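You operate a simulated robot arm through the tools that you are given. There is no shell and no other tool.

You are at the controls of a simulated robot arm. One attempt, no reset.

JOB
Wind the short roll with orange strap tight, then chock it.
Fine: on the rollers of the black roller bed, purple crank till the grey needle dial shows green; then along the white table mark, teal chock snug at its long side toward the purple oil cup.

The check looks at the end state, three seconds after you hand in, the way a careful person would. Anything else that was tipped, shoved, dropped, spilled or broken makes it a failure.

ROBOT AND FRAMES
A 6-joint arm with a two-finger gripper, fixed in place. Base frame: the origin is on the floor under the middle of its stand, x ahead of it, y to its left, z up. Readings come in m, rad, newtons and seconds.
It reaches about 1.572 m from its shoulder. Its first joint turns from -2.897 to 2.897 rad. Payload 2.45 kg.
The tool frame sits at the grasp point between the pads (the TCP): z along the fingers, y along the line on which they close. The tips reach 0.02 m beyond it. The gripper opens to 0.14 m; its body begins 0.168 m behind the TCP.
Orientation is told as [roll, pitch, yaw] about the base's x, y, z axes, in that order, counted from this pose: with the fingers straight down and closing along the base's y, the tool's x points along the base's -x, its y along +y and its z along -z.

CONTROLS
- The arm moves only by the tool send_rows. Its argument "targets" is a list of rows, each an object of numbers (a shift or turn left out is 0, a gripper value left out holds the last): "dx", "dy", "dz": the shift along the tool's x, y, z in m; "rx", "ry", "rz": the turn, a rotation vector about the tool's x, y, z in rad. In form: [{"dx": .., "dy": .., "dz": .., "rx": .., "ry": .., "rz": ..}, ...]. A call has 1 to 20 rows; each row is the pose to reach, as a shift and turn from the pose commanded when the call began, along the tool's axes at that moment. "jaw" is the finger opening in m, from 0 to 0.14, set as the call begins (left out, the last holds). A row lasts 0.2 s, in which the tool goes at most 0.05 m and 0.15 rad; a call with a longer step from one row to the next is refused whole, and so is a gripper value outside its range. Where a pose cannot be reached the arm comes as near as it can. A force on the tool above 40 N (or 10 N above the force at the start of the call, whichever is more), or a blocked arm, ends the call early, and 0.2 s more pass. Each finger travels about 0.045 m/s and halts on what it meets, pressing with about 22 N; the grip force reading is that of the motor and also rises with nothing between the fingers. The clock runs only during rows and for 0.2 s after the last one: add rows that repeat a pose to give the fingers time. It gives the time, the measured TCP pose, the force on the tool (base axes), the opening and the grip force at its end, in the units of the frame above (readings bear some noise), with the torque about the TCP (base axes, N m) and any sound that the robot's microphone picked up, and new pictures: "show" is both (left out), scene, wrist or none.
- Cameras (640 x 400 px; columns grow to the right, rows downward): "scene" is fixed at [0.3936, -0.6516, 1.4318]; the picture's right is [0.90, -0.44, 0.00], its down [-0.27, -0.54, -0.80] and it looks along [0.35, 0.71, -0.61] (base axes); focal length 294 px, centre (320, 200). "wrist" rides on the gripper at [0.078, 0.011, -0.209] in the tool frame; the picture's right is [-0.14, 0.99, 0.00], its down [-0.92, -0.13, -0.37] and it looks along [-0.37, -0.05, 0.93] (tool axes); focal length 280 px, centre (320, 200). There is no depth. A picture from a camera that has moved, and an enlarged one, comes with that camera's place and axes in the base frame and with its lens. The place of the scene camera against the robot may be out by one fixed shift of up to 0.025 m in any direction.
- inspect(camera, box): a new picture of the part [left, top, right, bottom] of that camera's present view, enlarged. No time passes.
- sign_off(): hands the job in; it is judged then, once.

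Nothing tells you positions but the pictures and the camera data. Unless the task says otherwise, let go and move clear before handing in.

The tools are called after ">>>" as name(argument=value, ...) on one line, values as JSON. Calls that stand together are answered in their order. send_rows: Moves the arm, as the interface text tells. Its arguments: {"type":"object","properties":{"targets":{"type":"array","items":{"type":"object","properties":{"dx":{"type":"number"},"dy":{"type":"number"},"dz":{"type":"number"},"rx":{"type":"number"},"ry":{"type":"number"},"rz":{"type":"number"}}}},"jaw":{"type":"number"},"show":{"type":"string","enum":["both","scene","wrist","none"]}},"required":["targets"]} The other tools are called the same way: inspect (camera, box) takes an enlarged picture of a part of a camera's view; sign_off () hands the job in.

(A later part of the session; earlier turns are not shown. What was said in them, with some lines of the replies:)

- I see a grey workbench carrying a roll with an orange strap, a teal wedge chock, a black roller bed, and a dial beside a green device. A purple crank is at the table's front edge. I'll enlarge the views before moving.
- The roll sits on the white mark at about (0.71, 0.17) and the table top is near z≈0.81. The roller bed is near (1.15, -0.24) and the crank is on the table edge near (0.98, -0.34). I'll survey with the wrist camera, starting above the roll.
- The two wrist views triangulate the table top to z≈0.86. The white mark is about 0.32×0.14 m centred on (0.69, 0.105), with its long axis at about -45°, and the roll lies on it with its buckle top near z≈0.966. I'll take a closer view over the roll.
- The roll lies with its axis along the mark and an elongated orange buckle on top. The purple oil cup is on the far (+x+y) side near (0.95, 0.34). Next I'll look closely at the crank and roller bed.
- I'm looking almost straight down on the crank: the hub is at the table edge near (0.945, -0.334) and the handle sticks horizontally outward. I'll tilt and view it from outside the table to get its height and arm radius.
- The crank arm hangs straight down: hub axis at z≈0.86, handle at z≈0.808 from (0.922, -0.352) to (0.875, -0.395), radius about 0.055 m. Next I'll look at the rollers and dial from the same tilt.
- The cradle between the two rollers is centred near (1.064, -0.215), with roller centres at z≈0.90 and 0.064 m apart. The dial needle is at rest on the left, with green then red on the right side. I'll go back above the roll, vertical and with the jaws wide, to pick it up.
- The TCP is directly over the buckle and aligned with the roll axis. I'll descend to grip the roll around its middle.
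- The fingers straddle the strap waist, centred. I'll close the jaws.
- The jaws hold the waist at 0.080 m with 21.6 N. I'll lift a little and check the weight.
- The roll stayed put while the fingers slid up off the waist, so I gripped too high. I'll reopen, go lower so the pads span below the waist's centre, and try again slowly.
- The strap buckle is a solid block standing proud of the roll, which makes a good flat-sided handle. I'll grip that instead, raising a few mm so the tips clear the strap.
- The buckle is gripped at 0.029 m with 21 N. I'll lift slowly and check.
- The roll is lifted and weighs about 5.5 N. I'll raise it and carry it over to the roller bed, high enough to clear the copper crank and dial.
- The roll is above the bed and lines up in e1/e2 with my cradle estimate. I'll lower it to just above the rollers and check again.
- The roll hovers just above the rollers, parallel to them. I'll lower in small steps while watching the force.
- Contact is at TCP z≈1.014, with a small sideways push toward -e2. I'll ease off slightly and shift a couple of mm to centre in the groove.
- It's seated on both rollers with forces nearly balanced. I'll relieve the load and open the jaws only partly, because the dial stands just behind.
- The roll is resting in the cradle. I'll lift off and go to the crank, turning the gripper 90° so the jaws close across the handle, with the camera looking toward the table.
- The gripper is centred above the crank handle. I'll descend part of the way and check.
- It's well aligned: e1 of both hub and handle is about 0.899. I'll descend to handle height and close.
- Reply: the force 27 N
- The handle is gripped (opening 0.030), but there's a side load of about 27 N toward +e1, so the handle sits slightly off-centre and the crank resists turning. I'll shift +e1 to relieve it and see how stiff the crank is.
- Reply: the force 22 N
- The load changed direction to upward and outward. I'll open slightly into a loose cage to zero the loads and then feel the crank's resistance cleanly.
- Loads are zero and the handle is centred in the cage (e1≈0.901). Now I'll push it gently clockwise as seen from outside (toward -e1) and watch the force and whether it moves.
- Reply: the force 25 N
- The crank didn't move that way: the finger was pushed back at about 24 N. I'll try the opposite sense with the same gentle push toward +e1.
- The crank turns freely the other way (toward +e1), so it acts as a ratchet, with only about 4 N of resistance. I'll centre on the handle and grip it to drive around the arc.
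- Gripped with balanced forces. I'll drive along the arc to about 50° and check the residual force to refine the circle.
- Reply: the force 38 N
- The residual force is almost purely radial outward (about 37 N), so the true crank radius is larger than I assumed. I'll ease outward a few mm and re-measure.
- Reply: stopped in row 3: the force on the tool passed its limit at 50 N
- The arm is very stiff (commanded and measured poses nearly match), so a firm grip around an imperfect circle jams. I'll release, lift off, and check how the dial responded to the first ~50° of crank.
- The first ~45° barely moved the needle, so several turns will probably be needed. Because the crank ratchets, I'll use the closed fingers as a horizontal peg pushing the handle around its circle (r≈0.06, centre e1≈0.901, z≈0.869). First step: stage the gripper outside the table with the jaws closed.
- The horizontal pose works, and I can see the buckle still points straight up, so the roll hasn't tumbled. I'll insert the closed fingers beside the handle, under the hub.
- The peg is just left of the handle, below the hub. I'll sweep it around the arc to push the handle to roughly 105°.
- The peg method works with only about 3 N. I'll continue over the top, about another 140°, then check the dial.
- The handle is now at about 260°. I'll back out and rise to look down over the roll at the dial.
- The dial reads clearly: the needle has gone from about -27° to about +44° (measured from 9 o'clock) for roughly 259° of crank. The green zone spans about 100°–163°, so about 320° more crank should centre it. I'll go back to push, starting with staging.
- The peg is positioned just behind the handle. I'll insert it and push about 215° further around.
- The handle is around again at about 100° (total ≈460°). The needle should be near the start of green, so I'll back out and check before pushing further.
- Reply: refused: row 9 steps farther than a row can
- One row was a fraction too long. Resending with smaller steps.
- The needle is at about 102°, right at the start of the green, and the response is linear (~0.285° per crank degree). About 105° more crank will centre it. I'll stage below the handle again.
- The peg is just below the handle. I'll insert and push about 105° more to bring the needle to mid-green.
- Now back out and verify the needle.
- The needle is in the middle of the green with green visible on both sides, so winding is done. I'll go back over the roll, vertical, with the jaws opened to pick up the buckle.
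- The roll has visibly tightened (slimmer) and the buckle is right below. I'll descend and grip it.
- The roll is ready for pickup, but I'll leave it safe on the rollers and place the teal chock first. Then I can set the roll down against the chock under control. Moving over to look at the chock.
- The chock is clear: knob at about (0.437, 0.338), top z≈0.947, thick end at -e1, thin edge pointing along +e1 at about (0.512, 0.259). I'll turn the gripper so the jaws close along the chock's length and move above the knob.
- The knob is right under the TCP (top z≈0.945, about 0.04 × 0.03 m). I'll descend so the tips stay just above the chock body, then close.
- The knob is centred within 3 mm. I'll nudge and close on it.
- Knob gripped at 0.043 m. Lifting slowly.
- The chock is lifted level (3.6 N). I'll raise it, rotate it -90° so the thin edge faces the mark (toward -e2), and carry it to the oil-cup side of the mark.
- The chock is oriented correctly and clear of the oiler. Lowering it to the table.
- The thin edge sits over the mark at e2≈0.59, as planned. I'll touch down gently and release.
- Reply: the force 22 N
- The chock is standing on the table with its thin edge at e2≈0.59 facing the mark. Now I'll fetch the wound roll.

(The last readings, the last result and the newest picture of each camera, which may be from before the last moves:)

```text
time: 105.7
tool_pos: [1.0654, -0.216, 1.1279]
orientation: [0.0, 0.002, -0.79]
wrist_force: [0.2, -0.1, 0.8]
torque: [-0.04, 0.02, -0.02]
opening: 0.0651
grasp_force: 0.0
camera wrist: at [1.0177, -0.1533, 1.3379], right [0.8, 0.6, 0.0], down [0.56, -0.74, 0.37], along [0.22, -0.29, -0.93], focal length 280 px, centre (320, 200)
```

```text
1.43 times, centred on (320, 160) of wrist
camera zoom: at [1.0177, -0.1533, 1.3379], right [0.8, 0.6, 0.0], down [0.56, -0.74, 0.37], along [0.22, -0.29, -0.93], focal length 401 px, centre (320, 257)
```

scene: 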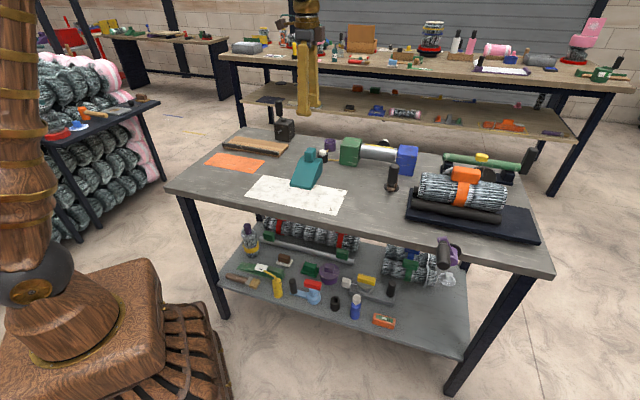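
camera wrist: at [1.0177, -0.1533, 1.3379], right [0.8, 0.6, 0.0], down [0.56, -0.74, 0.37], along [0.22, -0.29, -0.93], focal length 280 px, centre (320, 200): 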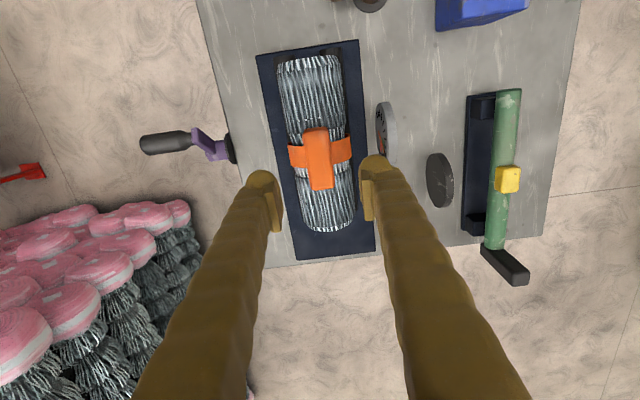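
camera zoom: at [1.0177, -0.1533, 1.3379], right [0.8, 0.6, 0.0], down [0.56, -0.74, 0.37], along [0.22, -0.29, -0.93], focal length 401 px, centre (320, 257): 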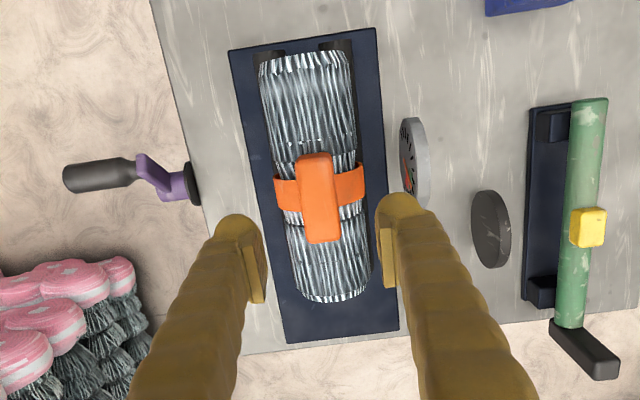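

>>> send_rows(targets=[{"dz": 0.04}, {"dz": 0.08}, {"dz": 0.1}, {"dz": 0.112}, {"dz": 0.112}], show="none")

>>> send_rows(targets=[{"dz": 0.0}, {"dz": 0.0}, {"dz": 0.0}, {"dz": 0.0}, {"dz": 0.0}], jaw=0.01, show="both")

>>> inspect(camera="scene", box=[380, 130, 540, 240])

```text
time: 106.8
tool_pos: [1.0635, -0.2146, 1.0138]
orientation: [0.001, 0.001, -0.789]
wrist_force: [-0.6, 0.3, -0.2]
torque: [-0.01, 0.02, 0.0]
opening: 0.0652
grasp_force: 0.0
```

```text
time: 108.0
tool_pos: [1.0631, -0.2147, 1.014]
orientation: [0.001, 0.001, -0.789]
wrist_force: [-0.1, 0.4, -0.8]
torque: [-0.01, -0.01, 0.1]
opening: 0.0294
grasp_force: 22.1
camera wrist: at [1.0161, -0.1519, 1.2245], right [0.8, 0.6, 0.0], down [0.56, -0.74, 0.37], along [0.22, -0.29, -0.93], focal length 280 px, centre (320, 200)
```

scene: 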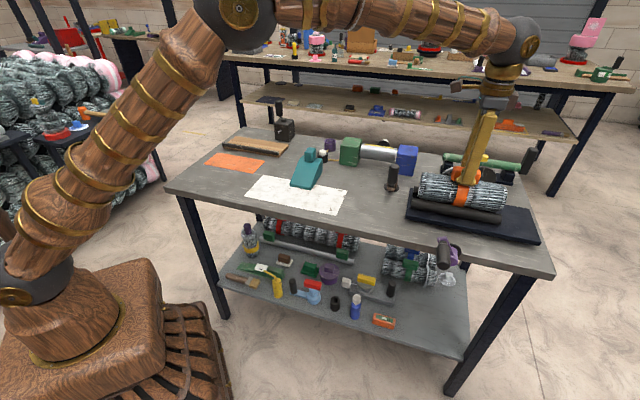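
wrist: 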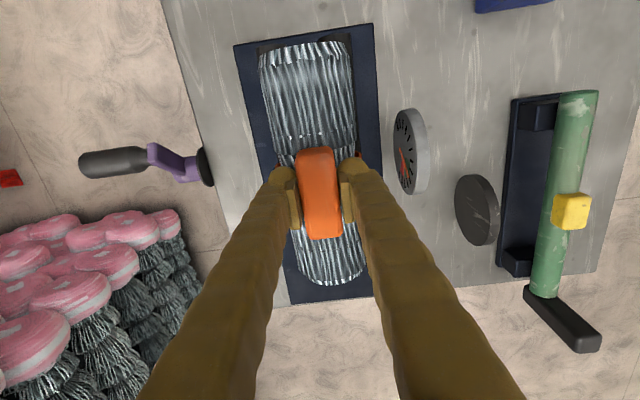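

```text
3.64 times, centred on (460, 185) of scene
camera zoom: at [0.3936, -0.6516, 1.4318], right [0.9, -0.44, 0.0], down [-0.27, -0.54, -0.8], along [0.35, 0.71, -0.61], focal length 1069 px, centre (-189, 254)
```

zoom: 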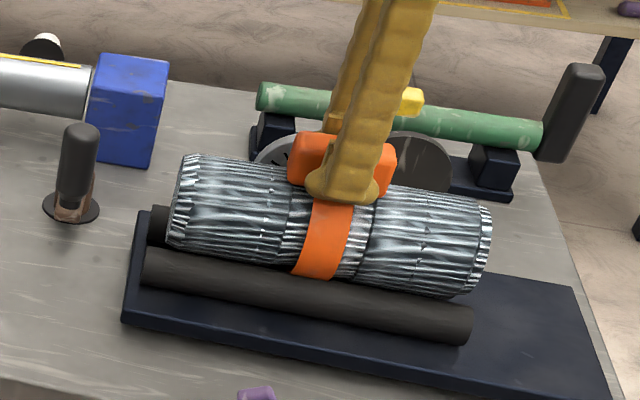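

Buckle gripped at the same height as before. I'll lift and carry the roll back over the mark, about 1.3 cm short of the chock.

>>> send_rows(targets=[{"dz": -0.006}, {"dz": -0.018}, {"dz": -0.04}, {"dz": -0.075}, {"dz": -0.116}, {"dx": 0.035, "dy": -0.0037, "dz": -0.116}, {"dx": 0.071, "dy": -0.0074, "dz": -0.116}, {"dx": 0.107, "dy": -0.0111, "dz": -0.116}, {"dx": 0.143, "dy": -0.0148, "dz": -0.116}, {"dx": 0.179, "dy": -0.0185, "dz": -0.116}, {"dx": 0.215, "dy": -0.0222, "dz": -0.116}, {"dx": 0.251, "dy": -0.0259, "dz": -0.116}, {"dx": 0.287, "dy": -0.0296, "dz": -0.116}, {"dx": 0.323, "dy": -0.0333, "dz": -0.116}, {"dx": 0.359, "dy": -0.037, "dz": -0.116}, {"dx": 0.395, "dy": -0.0407, "dz": -0.116}, {"dx": 0.43, "dy": -0.0444, "dz": -0.116}, {"dx": 0.465, "dy": -0.0485, "dz": -0.116}, {"dx": 0.4924, "dy": -0.0517, "dz": -0.116}, {"dx": 0.4924, "dy": -0.0517, "dz": -0.116}], show="both")

>>> inspect(camera="wrist", box=[180, 20, 440, 320])

>>> inspect(camera="scene", box=[230, 110, 390, 220])

>>> inspect(camera="scene", box=[380, 130, 540, 240])

```text
time: 112.2
tool_pos: [0.681, 0.0983, 1.1326]
orientation: [-0.001, 0.002, -0.789]
wrist_force: [-0.2, -0.5, -5.6]
torque: [0.03, -0.02, -0.02]
opening: 0.0291
grasp_force: 22.0
camera wrist: at [0.633, 0.1612, 1.3433], right [0.8, 0.6, 0.0], down [0.56, -0.74, 0.37], along [0.22, -0.29, -0.93], focal length 280 px, centre (320, 200)
```

scene: 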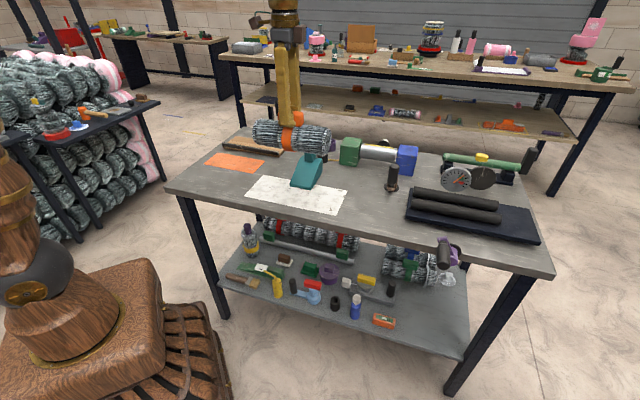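
wrist: 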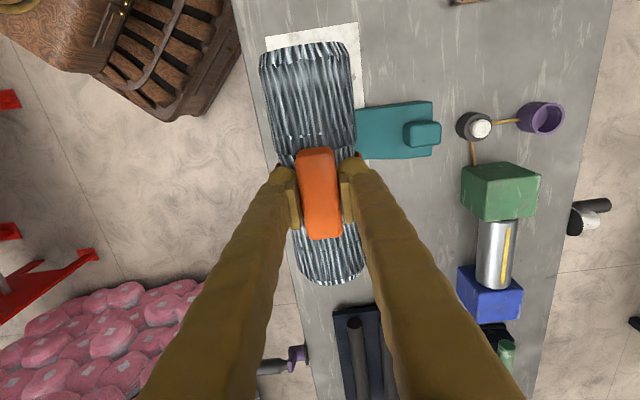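

```text
1.33 times, centred on (310, 170) of wrist
camera zoom: at [0.633, 0.1612, 1.3433], right [0.8, 0.6, 0.0], down [0.56, -0.74, 0.37], along [0.22, -0.29, -0.93], focal length 374 px, centre (333, 240)
```

zoom: 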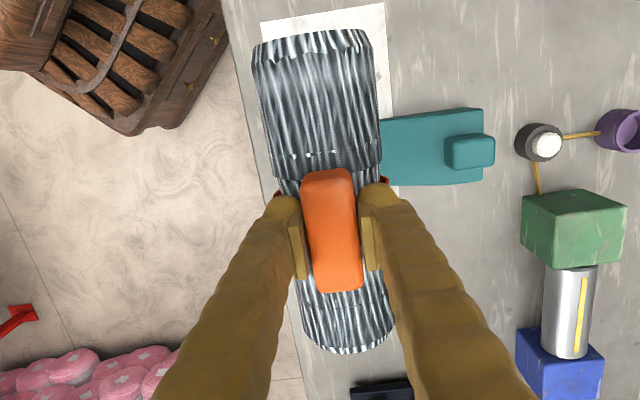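

```text
3.64 times, centred on (310, 165) of scene
camera zoom: at [0.3936, -0.6516, 1.4318], right [0.9, -0.44, 0.0], down [-0.27, -0.54, -0.8], along [0.35, 0.71, -0.61], focal length 1069 px, centre (356, 327)
```

zoom: 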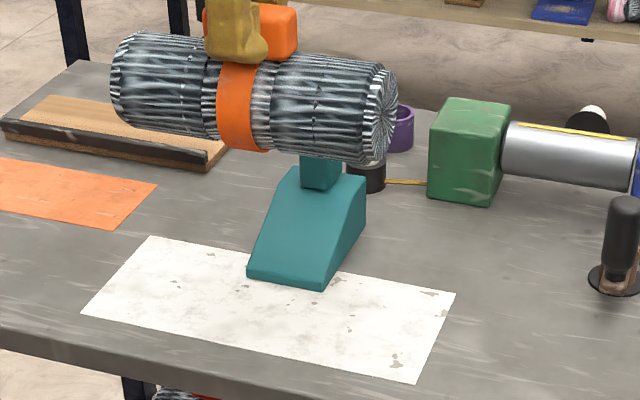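

```text
3.64 times, centred on (460, 185) of scene
camera zoom: at [0.3936, -0.6516, 1.4318], right [0.9, -0.44, 0.0], down [-0.27, -0.54, -0.8], along [0.35, 0.71, -0.61], focal length 1069 px, centre (-189, 254)
```

zoom: 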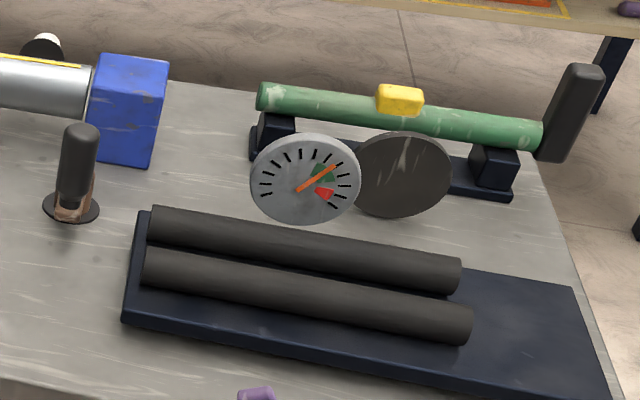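

The dial still reads mid-green after lifting off. The roll hangs parallel to the mark, in front of the chock. Lowering it.

>>> send_rows(targets=[{"dz": 0.04}, {"dz": 0.08}, {"dz": 0.115}, {"dz": 0.14}, {"dz": 0.155}, {"dz": 0.164}, {"dz": 0.164}], show="both")

>>> inspect(camera="wrist", box=[180, 20, 440, 320])

>>> inspect(camera="scene", box=[230, 120, 370, 220])

```text
time: 113.8
tool_pos: [0.6816, 0.0973, 0.97]
orientation: [-0.001, 0.002, -0.788]
wrist_force: [0.7, 0.2, -4.7]
torque: [0.03, -0.01, 0.01]
opening: 0.0294
grasp_force: 21.8
camera wrist: at [0.6335, 0.1591, 1.1797], right [0.8, 0.6, 0.0], down [0.56, -0.74, 0.37], along [0.22, -0.29, -0.93], focal length 280 px, centre (320, 200)
```

scene: 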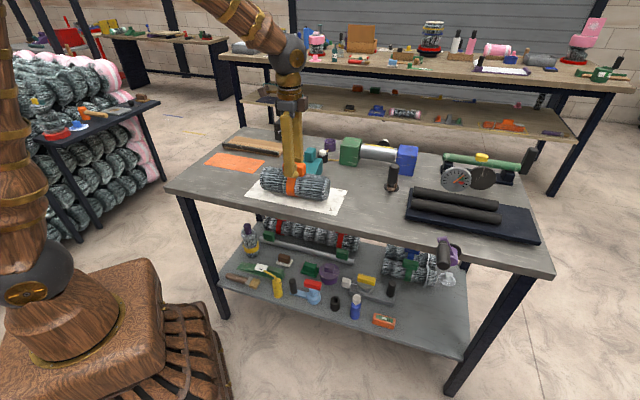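
wrist: 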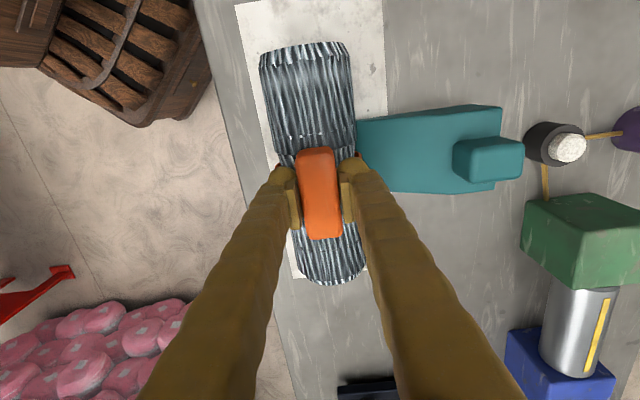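

```text
1.33 times, centred on (310, 170) of wrist
camera zoom: at [0.6335, 0.1591, 1.1797], right [0.8, 0.6, 0.0], down [0.56, -0.74, 0.37], along [0.22, -0.29, -0.93], focal length 374 px, centre (333, 240)
```

zoom: 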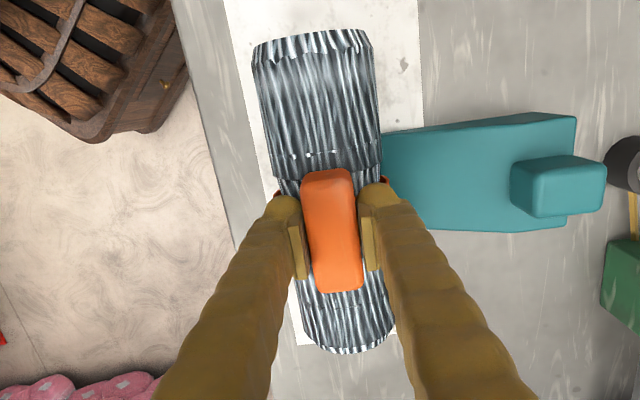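

```text
4.00 times, centred on (300, 170) of scene
camera zoom: at [0.3936, -0.6516, 1.4318], right [0.9, -0.44, 0.0], down [-0.27, -0.54, -0.8], along [0.35, 0.71, -0.61], focal length 1176 px, centre (400, 320)
```

zoom: 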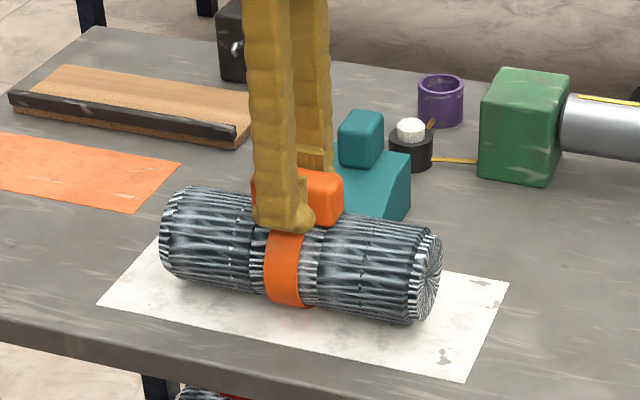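

The roll is about 8 mm above the mark. I'll lower to a light touch.

>>> send_rows(targets=[{"dz": 0.002}, {"dz": 0.004}, {"dz": 0.006}, {"dz": 0.006}], show="none")

```text
time: 114.8
tool_pos: [0.6796, 0.097, 0.962]
orientation: [0.002, 0.003, -0.789]
wrist_force: [0.3, 0.7, -5.8]
torque: [-0.05, -0.01, 0.0]
opening: 0.0292
grasp_force: 22.3
```

>>> send_rows(targets=[{"dz": 0.001}, {"dz": 0.002}, {"dz": 0.002}], show="none")

```text
time: 115.7
tool_pos: [0.6815, 0.0977, 0.9609]
orientation: [0.002, 0.002, -0.786]
wrist_force: [-0.2, -1.1, -2.0]
torque: [0.01, 0.05, 0.01]
opening: 0.029
grasp_force: 21.7
```

The roll is touching down (support about 3.6 N). I'll lift half a mm and slide toward the chock in small steps until contact is felt.

>>> send_rows(targets=[{"dz": -0.0007}, {"dz": -0.0007, "dy": 0.002}, {"dz": -0.0007, "dy": 0.004}, {"dz": -0.0007, "dy": 0.006}, {"dz": -0.0007, "dy": 0.006}], show="none")

```text
time: 116.8
tool_pos: [0.6851, 0.1017, 0.9613]
orientation: [0.0, 0.001, -0.788]
wrist_force: [0.5, -1.1, -0.8]
torque: [0.01, 0.02, 0.0]
opening: 0.029
grasp_force: 22.0
```

>>> send_rows(targets=[{"dz": -0.0005, "dy": 0.0015}, {"dz": -0.0005, "dy": 0.003}, {"dz": -0.0005, "dy": 0.003}], show="wrist")

>>> inspect(camera="wrist", box=[180, 20, 440, 320])

```text
time: 117.7
tool_pos: [0.6863, 0.1053, 0.9621]
orientation: [0.0, 0.001, -0.788]
wrist_force: [-0.9, -0.3, -5.8]
torque: [0.03, 0.01, 0.04]
opening: 0.0294
grasp_force: 22.0
camera wrist: at [0.6393, 0.1677, 1.172], right [0.8, 0.6, 0.0], down [0.56, -0.74, 0.37], along [0.22, -0.29, -0.93], focal length 280 px, centre (320, 200)
```

wrist: 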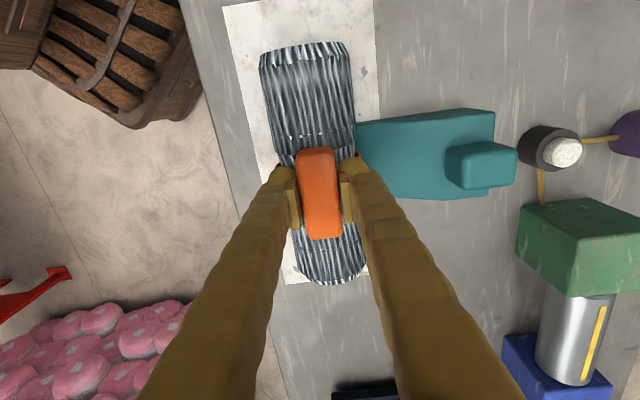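

```text
1.33 times, centred on (310, 170) of wrist
camera zoom: at [0.6393, 0.1677, 1.172], right [0.8, 0.6, 0.0], down [0.56, -0.74, 0.37], along [0.22, -0.29, -0.93], focal length 374 px, centre (333, 240)
```

zoom: 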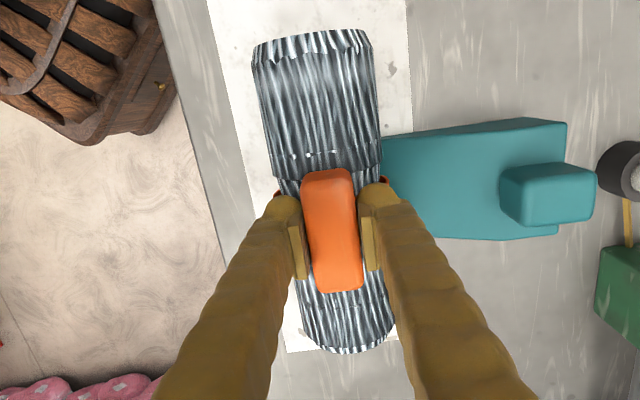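

No contact yet. I'll continue in small steps.

>>> send_rows(targets=[{"dz": 0.0004, "dy": 0.0015}, {"dz": 0.0004, "dy": 0.003}, {"dz": 0.0004, "dy": 0.003}], show="none")

```text
time: 118.5
tool_pos: [0.6892, 0.1074, 0.9617]
orientation: [0.002, 0.0, -0.789]
wrist_force: [-9.2, -2.8, 12.0]
torque: [-0.01, 0.33, -0.01]
opening: 0.0292
grasp_force: 21.8
```

Contact with the chock (8.5 N sideways) at e2≈0.563, almost exactly the mark centre. I'll back off a fraction to leave a light touch.

>>> send_rows(targets=[{"dy": -0.0006}, {"dy": -0.0012}, {"dy": -0.0012}], show="both")

>>> inspect(camera="wrist", box=[280, 80, 420, 240])

>>> inspect(camera="scene", box=[230, 120, 370, 220])

```text
time: 119.2
tool_pos: [0.6877, 0.1059, 0.961]
orientation: [-0.002, 0.0, -0.789]
wrist_force: [1.3, -4.6, 4.3]
torque: [0.02, -0.11, -0.05]
opening: 0.0293
grasp_force: 22.0
camera wrist: at [0.6407, 0.169, 1.1713], right [0.8, 0.6, 0.0], down [0.56, -0.74, 0.37], along [0.22, -0.29, -0.93], focal length 280 px, centre (320, 200)
```

scene: 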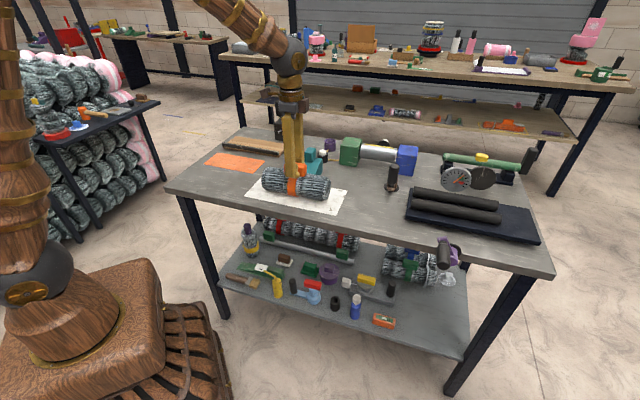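
wrist: 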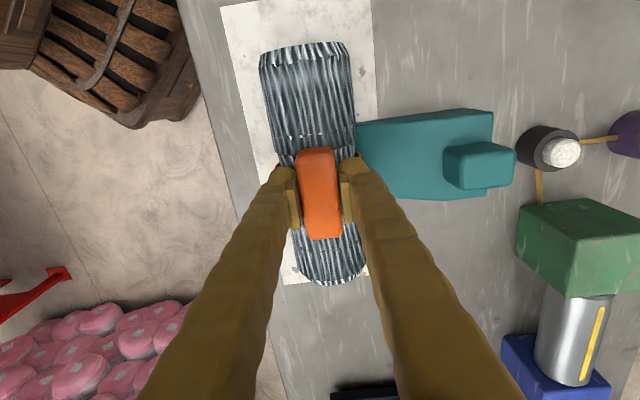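

```text
2.50 times, centred on (350, 160) of wrist
camera zoom: at [0.6407, 0.169, 1.1713], right [0.8, 0.6, 0.0], down [0.56, -0.74, 0.37], along [0.22, -0.29, -0.93], focal length 701 px, centre (245, 300)
```

zoom: 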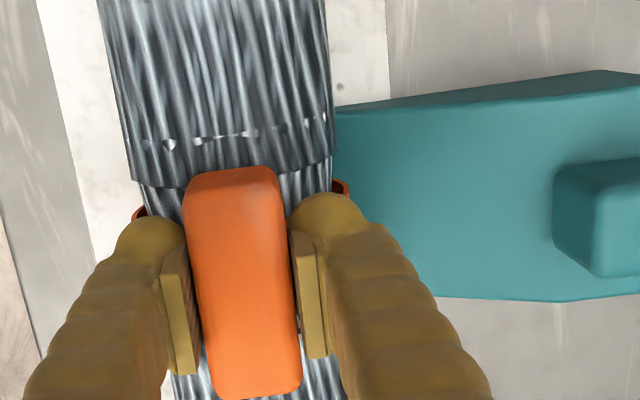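

```text
4.00 times, centred on (300, 170) of scene
camera zoom: at [0.3936, -0.6516, 1.4318], right [0.9, -0.44, 0.0], down [-0.27, -0.54, -0.8], along [0.35, 0.71, -0.61], focal length 1176 px, centre (400, 320)
```

zoom: 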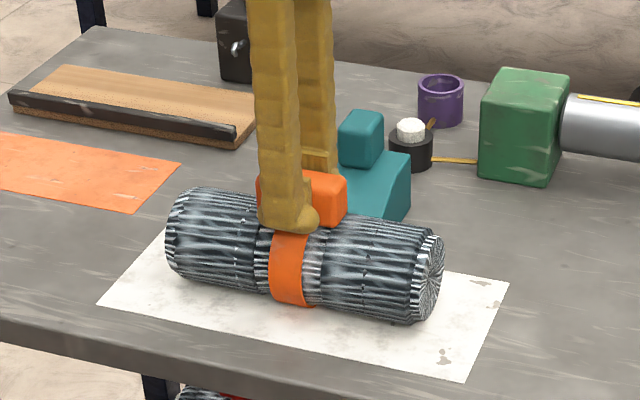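

Light contact remains. I'll relieve the downward load a touch and then open the jaws.

>>> send_rows(targets=[{"dz": -0.0005}, {"dz": -0.0005}], show="none")

>>> send_rows(targets=[{"dz": 0.0}, {"dz": 0.0}, {"dz": 0.0}, {"dz": 0.0}], jaw=0.055, show="both")

>>> inspect(camera="wrist", box=[180, 20, 440, 320])

```text
time: 119.8
tool_pos: [0.6878, 0.1049, 0.9605]
orientation: [-0.002, 0.002, -0.788]
wrist_force: [0.6, 0.6, -5.9]
torque: [0.0, -0.03, 0.03]
opening: 0.0294
grasp_force: 22.0
```

```text
time: 120.8
tool_pos: [0.6882, 0.1057, 0.9629]
orientation: [-0.001, 0.003, -0.789]
wrist_force: [0.1, -0.1, -0.8]
torque: [-0.01, -0.03, 0.0]
opening: 0.0549
grasp_force: 0.1
camera wrist: at [0.6409, 0.1688, 1.172], right [0.8, 0.6, 0.0], down [0.56, -0.74, 0.37], along [0.22, -0.29, -0.93], focal length 280 px, centre (320, 200)
```

scene: 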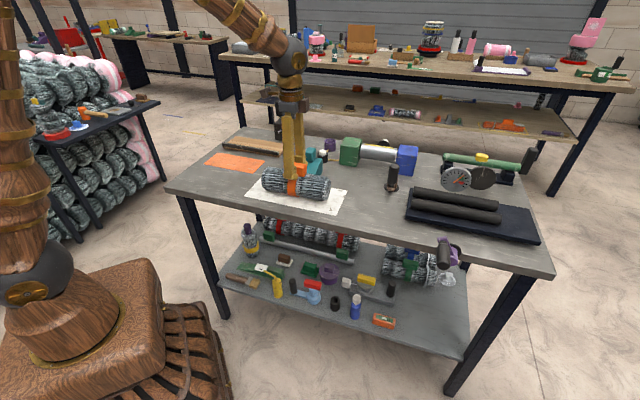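
wrist: 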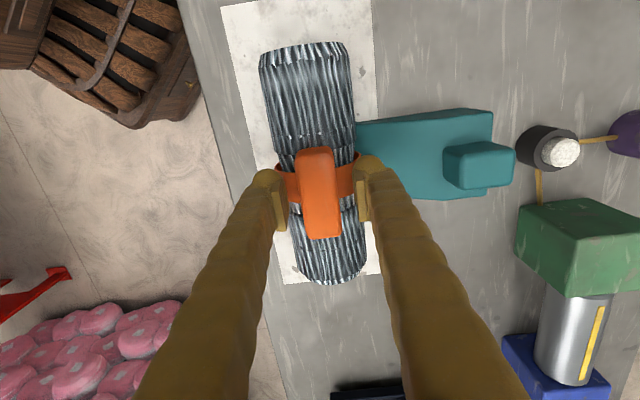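

```text
1.33 times, centred on (310, 170) of wrist
camera zoom: at [0.6409, 0.1688, 1.172], right [0.8, 0.6, 0.0], down [0.56, -0.74, 0.37], along [0.22, -0.29, -0.93], focal length 374 px, centre (333, 240)
```

zoom: 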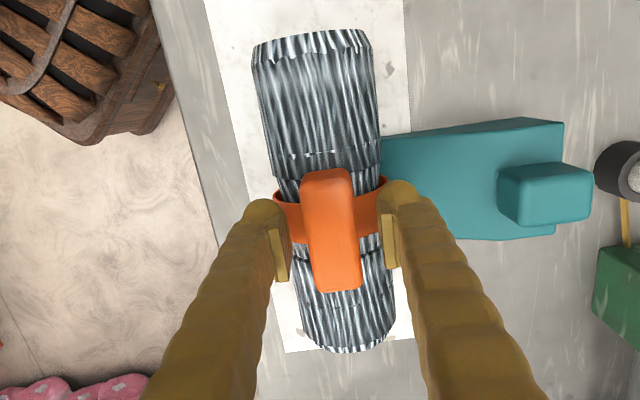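

Released: the roll is upright on the mark against the chock. I'll rise straight up and take a side look along the roll to check the contact and alignment.

>>> send_rows(targets=[{"dz": -0.02}, {"dz": -0.06}, {"dz": -0.1}, {"dz": -0.14}, {"dz": -0.18}], show="wrist")

>>> inspect(camera="wrist", box=[220, 40, 440, 240])

>>> inspect(camera="scene", box=[230, 120, 370, 220])

```text
time: 122.0
tool_pos: [0.69, 0.1033, 1.1428]
orientation: [0.0, 0.002, -0.789]
wrist_force: [0.2, 1.0, -0.1]
torque: [-0.01, 0.01, -0.02]
opening: 0.055
grasp_force: 0.1
camera wrist: at [0.6427, 0.1667, 1.3534], right [0.8, 0.6, 0.0], down [0.56, -0.74, 0.37], along [0.22, -0.29, -0.93], focal length 280 px, centre (320, 200)
```

wrist: 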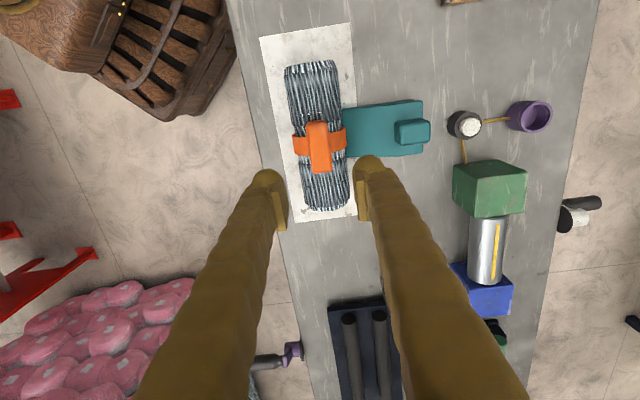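

```text
2.00 times, centred on (330, 140) of wrist
camera zoom: at [0.6427, 0.1667, 1.3534], right [0.8, 0.6, 0.0], down [0.56, -0.74, 0.37], along [0.22, -0.29, -0.93], focal length 561 px, centre (300, 320)
```

zoom: 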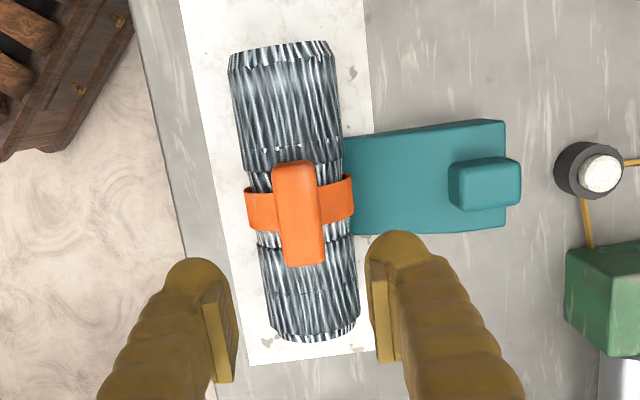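

```text
4.00 times, centred on (300, 170) of scene
camera zoom: at [0.3936, -0.6516, 1.4318], right [0.9, -0.44, 0.0], down [-0.27, -0.54, -0.8], along [0.35, 0.71, -0.61], focal length 1176 px, centre (400, 320)
```

zoom: 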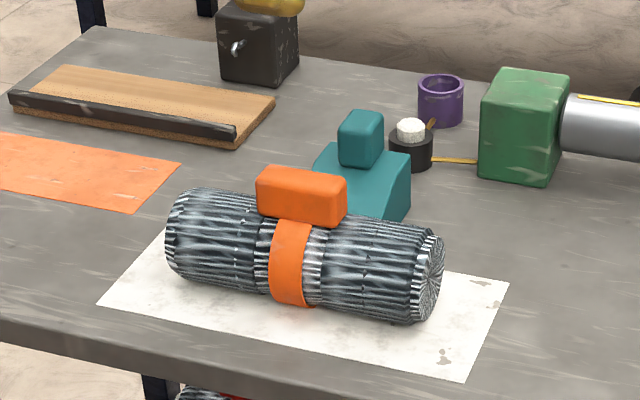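

From above, the roll is centred along the mark and the chock edge is parallel and against it. I'll take a low side view from the roll's end to confirm the contact.

>>> send_rows(targets=[{"dx": 0.03, "dy": 0.005, "dz": 0.01, "ry": -0.09}, {"dx": 0.06, "dy": 0.01, "dz": 0.025, "ry": -0.18}, {"dx": 0.09, "dy": 0.015, "dz": 0.04, "ry": -0.27}, {"dx": 0.12, "dy": 0.02, "dz": 0.055, "ry": -0.36}, {"dx": 0.15, "dy": 0.025, "dz": 0.07, "ry": -0.45}, {"dx": 0.18, "dy": 0.03, "dz": 0.085, "ry": -0.54}, {"dx": 0.2, "dy": 0.035, "dz": 0.1, "ry": -0.63}, {"dx": 0.215, "dy": 0.04, "dz": 0.12, "ry": -0.72}], show="both")

>>> inspect(camera="wrist", box=[220, 60, 440, 220])

```text
time: 123.8
tool_pos: [0.5636, 0.2858, 1.0227]
orientation: [0.002, -0.721, -0.79]
wrist_force: [0.2, 0.1, 0.0]
torque: [0.0, -0.01, 0.0]
opening: 0.0551
grasp_force: 0.1
camera wrist: at [0.4325, 0.4331, 1.1291], right [0.78, 0.62, 0.09], down [0.23, -0.41, 0.88], along [0.59, -0.67, -0.46], focal length 280 px, centre (320, 200)
```

scene: 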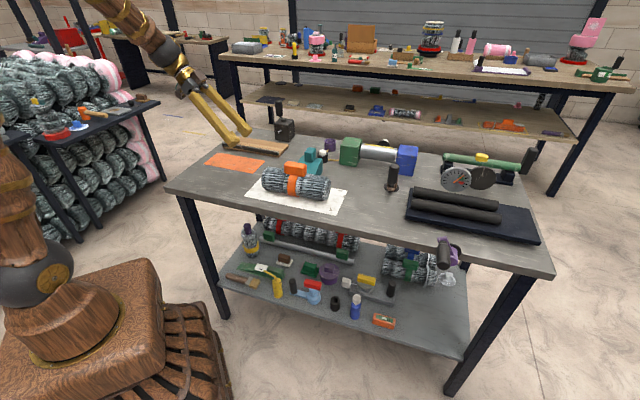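
wrist: 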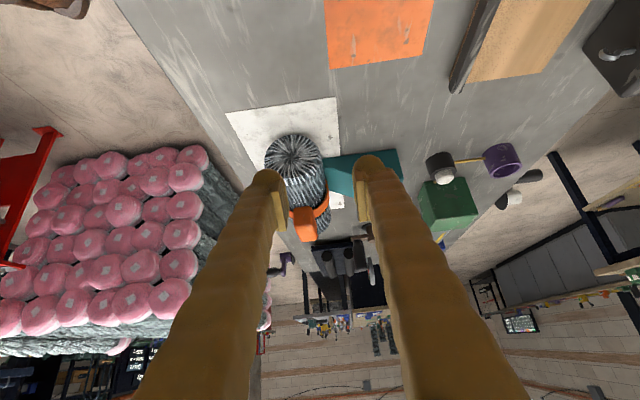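

```text
2.50 times, centred on (330, 140) of wrist
camera zoom: at [0.4325, 0.4331, 1.1291], right [0.78, 0.62, 0.09], down [0.23, -0.41, 0.88], along [0.59, -0.67, -0.46], focal length 701 px, centre (295, 350)
```

zoom: 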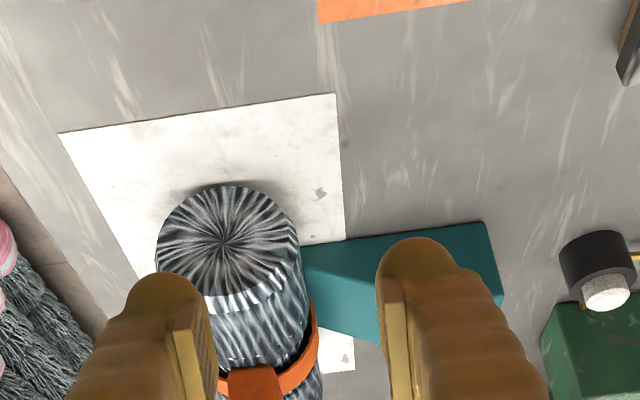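

The contact is hidden behind the roll from here. I'll shift sideways toward the chock side with the jaws closed for an unobstructed look at the wedge tip.

>>> send_rows(targets=[{"dx": 0.0132, "dy": 0.032, "dz": 0.015}, {"dx": 0.0264, "dy": 0.064, "dz": 0.03}, {"dx": 0.0396, "dy": 0.096, "dz": 0.045}, {"dx": 0.0528, "dy": 0.128, "dz": 0.06}, {"dx": 0.0528, "dy": 0.128, "dz": 0.06}], jaw=0.0, show="both")

>>> inspect(camera="wrist", box=[160, 120, 320, 280])

```text
time: 125.0
tool_pos: [0.6557, 0.3757, 0.9426]
orientation: [0.0, -0.719, -0.788]
wrist_force: [0.3, -0.8, 0.4]
torque: [-0.01, -0.01, -0.03]
opening: 0.0
grasp_force: 22.0
camera wrist: at [0.5245, 0.5227, 1.0495], right [0.78, 0.62, 0.09], down [0.23, -0.41, 0.88], along [0.59, -0.67, -0.46], focal length 280 px, centre (320, 200)
```

scene: 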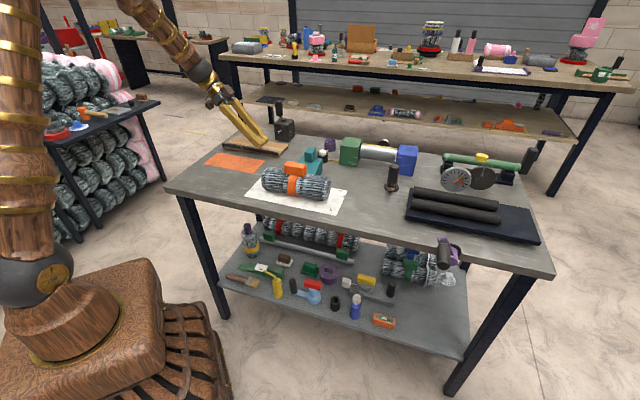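
wrist: 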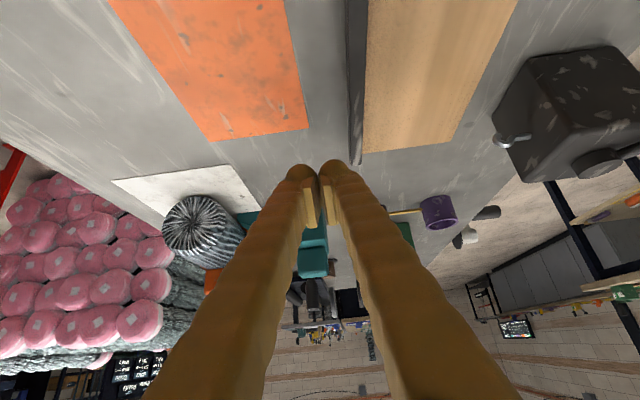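

```text
2.50 times, centred on (240, 200) of wrist
camera zoom: at [0.5245, 0.5227, 1.0495], right [0.78, 0.62, 0.09], down [0.23, -0.41, 0.88], along [0.59, -0.67, -0.46], focal length 701 px, centre (520, 200)
```

zoom: 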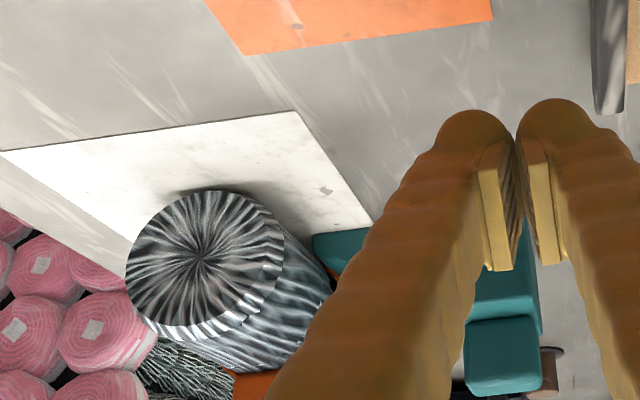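

>>> inspect(camera="wrist", box=[215, 195, 275, 240])

```text
8.89 times, centred on (245, 218) of wrist
camera zoom: at [0.5245, 0.5227, 1.0495], right [0.78, 0.62, 0.09], down [0.23, -0.41, 0.88], along [0.59, -0.67, -0.46], focal length 2492 px, centre (987, 44)
```

zoom: 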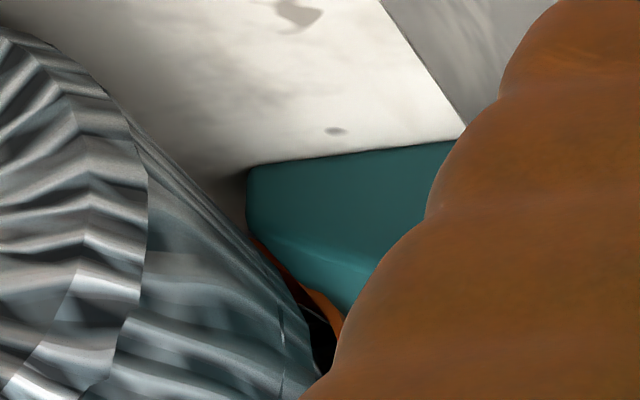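

The wedge tip meets the roll's underside at the strap with no meaningful gap, so the chock is snug. I'll move the arm up and clear, then take a final look.

>>> send_rows(targets=[{"dx": -0.026, "dz": -0.03}, {"dx": -0.053, "dz": -0.06}, {"dx": -0.079, "dz": -0.09}, {"dx": -0.106, "dz": -0.12}, {"dx": -0.132, "dz": -0.15}, {"dx": -0.158, "dz": -0.18}, {"dx": -0.185, "dz": -0.21}], show="both")

>>> inspect(camera="scene", box=[160, 110, 380, 240])

>>> inspect(camera="scene", box=[370, 130, 560, 260])

```text
time: 126.7
tool_pos: [0.6567, 0.3771, 1.2241]
orientation: [-0.002, -0.72, -0.787]
wrist_force: [0.2, 0.4, 0.1]
torque: [0.0, 0.0, 0.02]
opening: 0.0
grasp_force: 22.3
camera wrist: at [0.5252, 0.5245, 1.3305], right [0.78, 0.62, 0.09], down [0.23, -0.41, 0.88], along [0.59, -0.67, -0.46], focal length 280 px, centre (320, 200)
```

scene: 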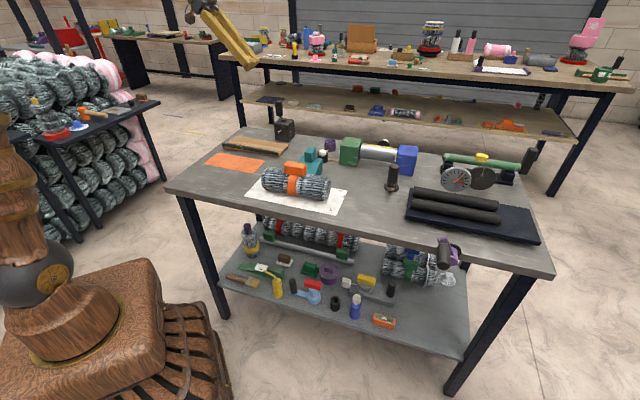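
wrist: 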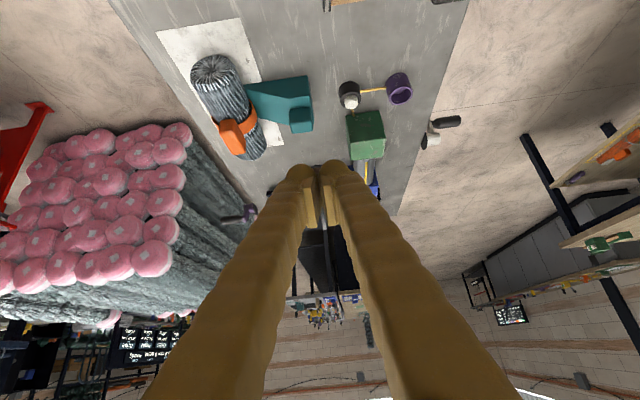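

```text
2.91 times, centred on (270, 175) of scene
camera zoom: at [0.3936, -0.6516, 1.4318], right [0.9, -0.44, 0.0], down [-0.27, -0.54, -0.8], along [0.35, 0.71, -0.61], focal length 855 px, centre (466, 273)
```

zoom: 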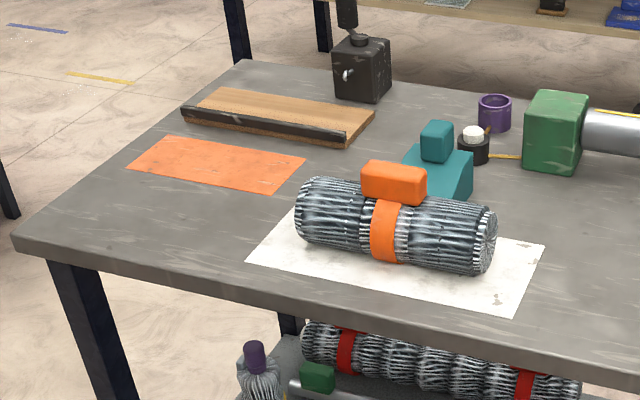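

```text
3.08 times, centred on (465, 195) of scene
camera zoom: at [0.3936, -0.6516, 1.4318], right [0.9, -0.44, 0.0], down [-0.27, -0.54, -0.8], along [0.35, 0.71, -0.61], focal length 904 px, centre (-126, 215)
```

zoom: 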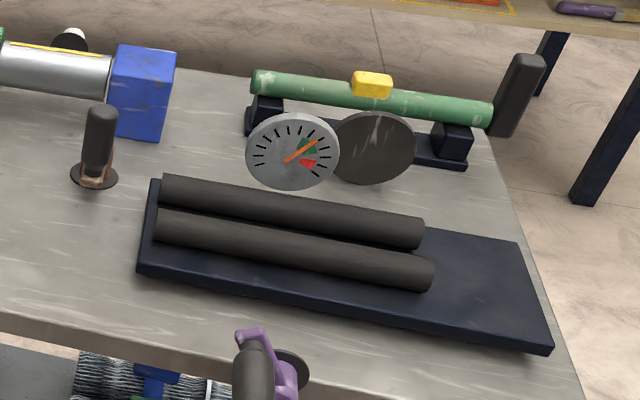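

>>> inspect(camera="wrist", box=[170, 40, 330, 170])

```text
3.08 times, centred on (250, 105) of wrist
camera zoom: at [0.5252, 0.5245, 1.3305], right [0.78, 0.62, 0.09], down [0.23, -0.41, 0.88], along [0.59, -0.67, -0.46], focal length 863 px, centre (535, 492)
```

zoom: 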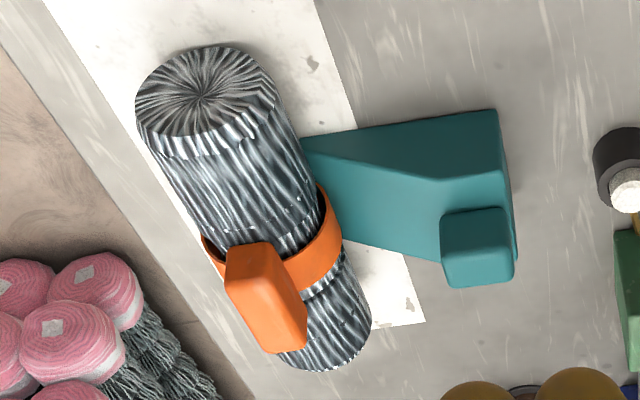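

The roll is wound tight, with the needle mid-green. It lies along the white mark with the teal chock's slope against its long side facing the purple oil cup. Nothing else looks disturbed and the arm is clear, so I'm handing in.

>>> sign_off()

```text
The job is handed in.
```

The job is handed in. The roll is wound, back on the white mark, and chocked; I don't have the check's result.

- **Winding:** I set the roll on the roller bed and turned the purple crank about one and a half turns. The dial needle now sits mid-green and stayed there after I lifted the roll off.
- **Placement:** The roll lies along the middle of the white mark with its buckle upright.
- **Chock:** The teal chock is on the side toward the purple oil cup, with its thin edge against the roll. I slid the roll up until I felt it touch, then backed off about 1 mm, so any gap should be about a millimetre at most. The exact contact line was partly hidden in the pictures.
- **Surroundings:** In the final pictures nothing else on the bench or shelf looked moved, and the arm is clear with nothing gripped.

My first attempt to lift the roll, gripping it around its middle, slipped before it left the table, so I used the buckle instead. I also tried the crank the wrong way first. It didn't move that way, and it then turned freely in the other direction.
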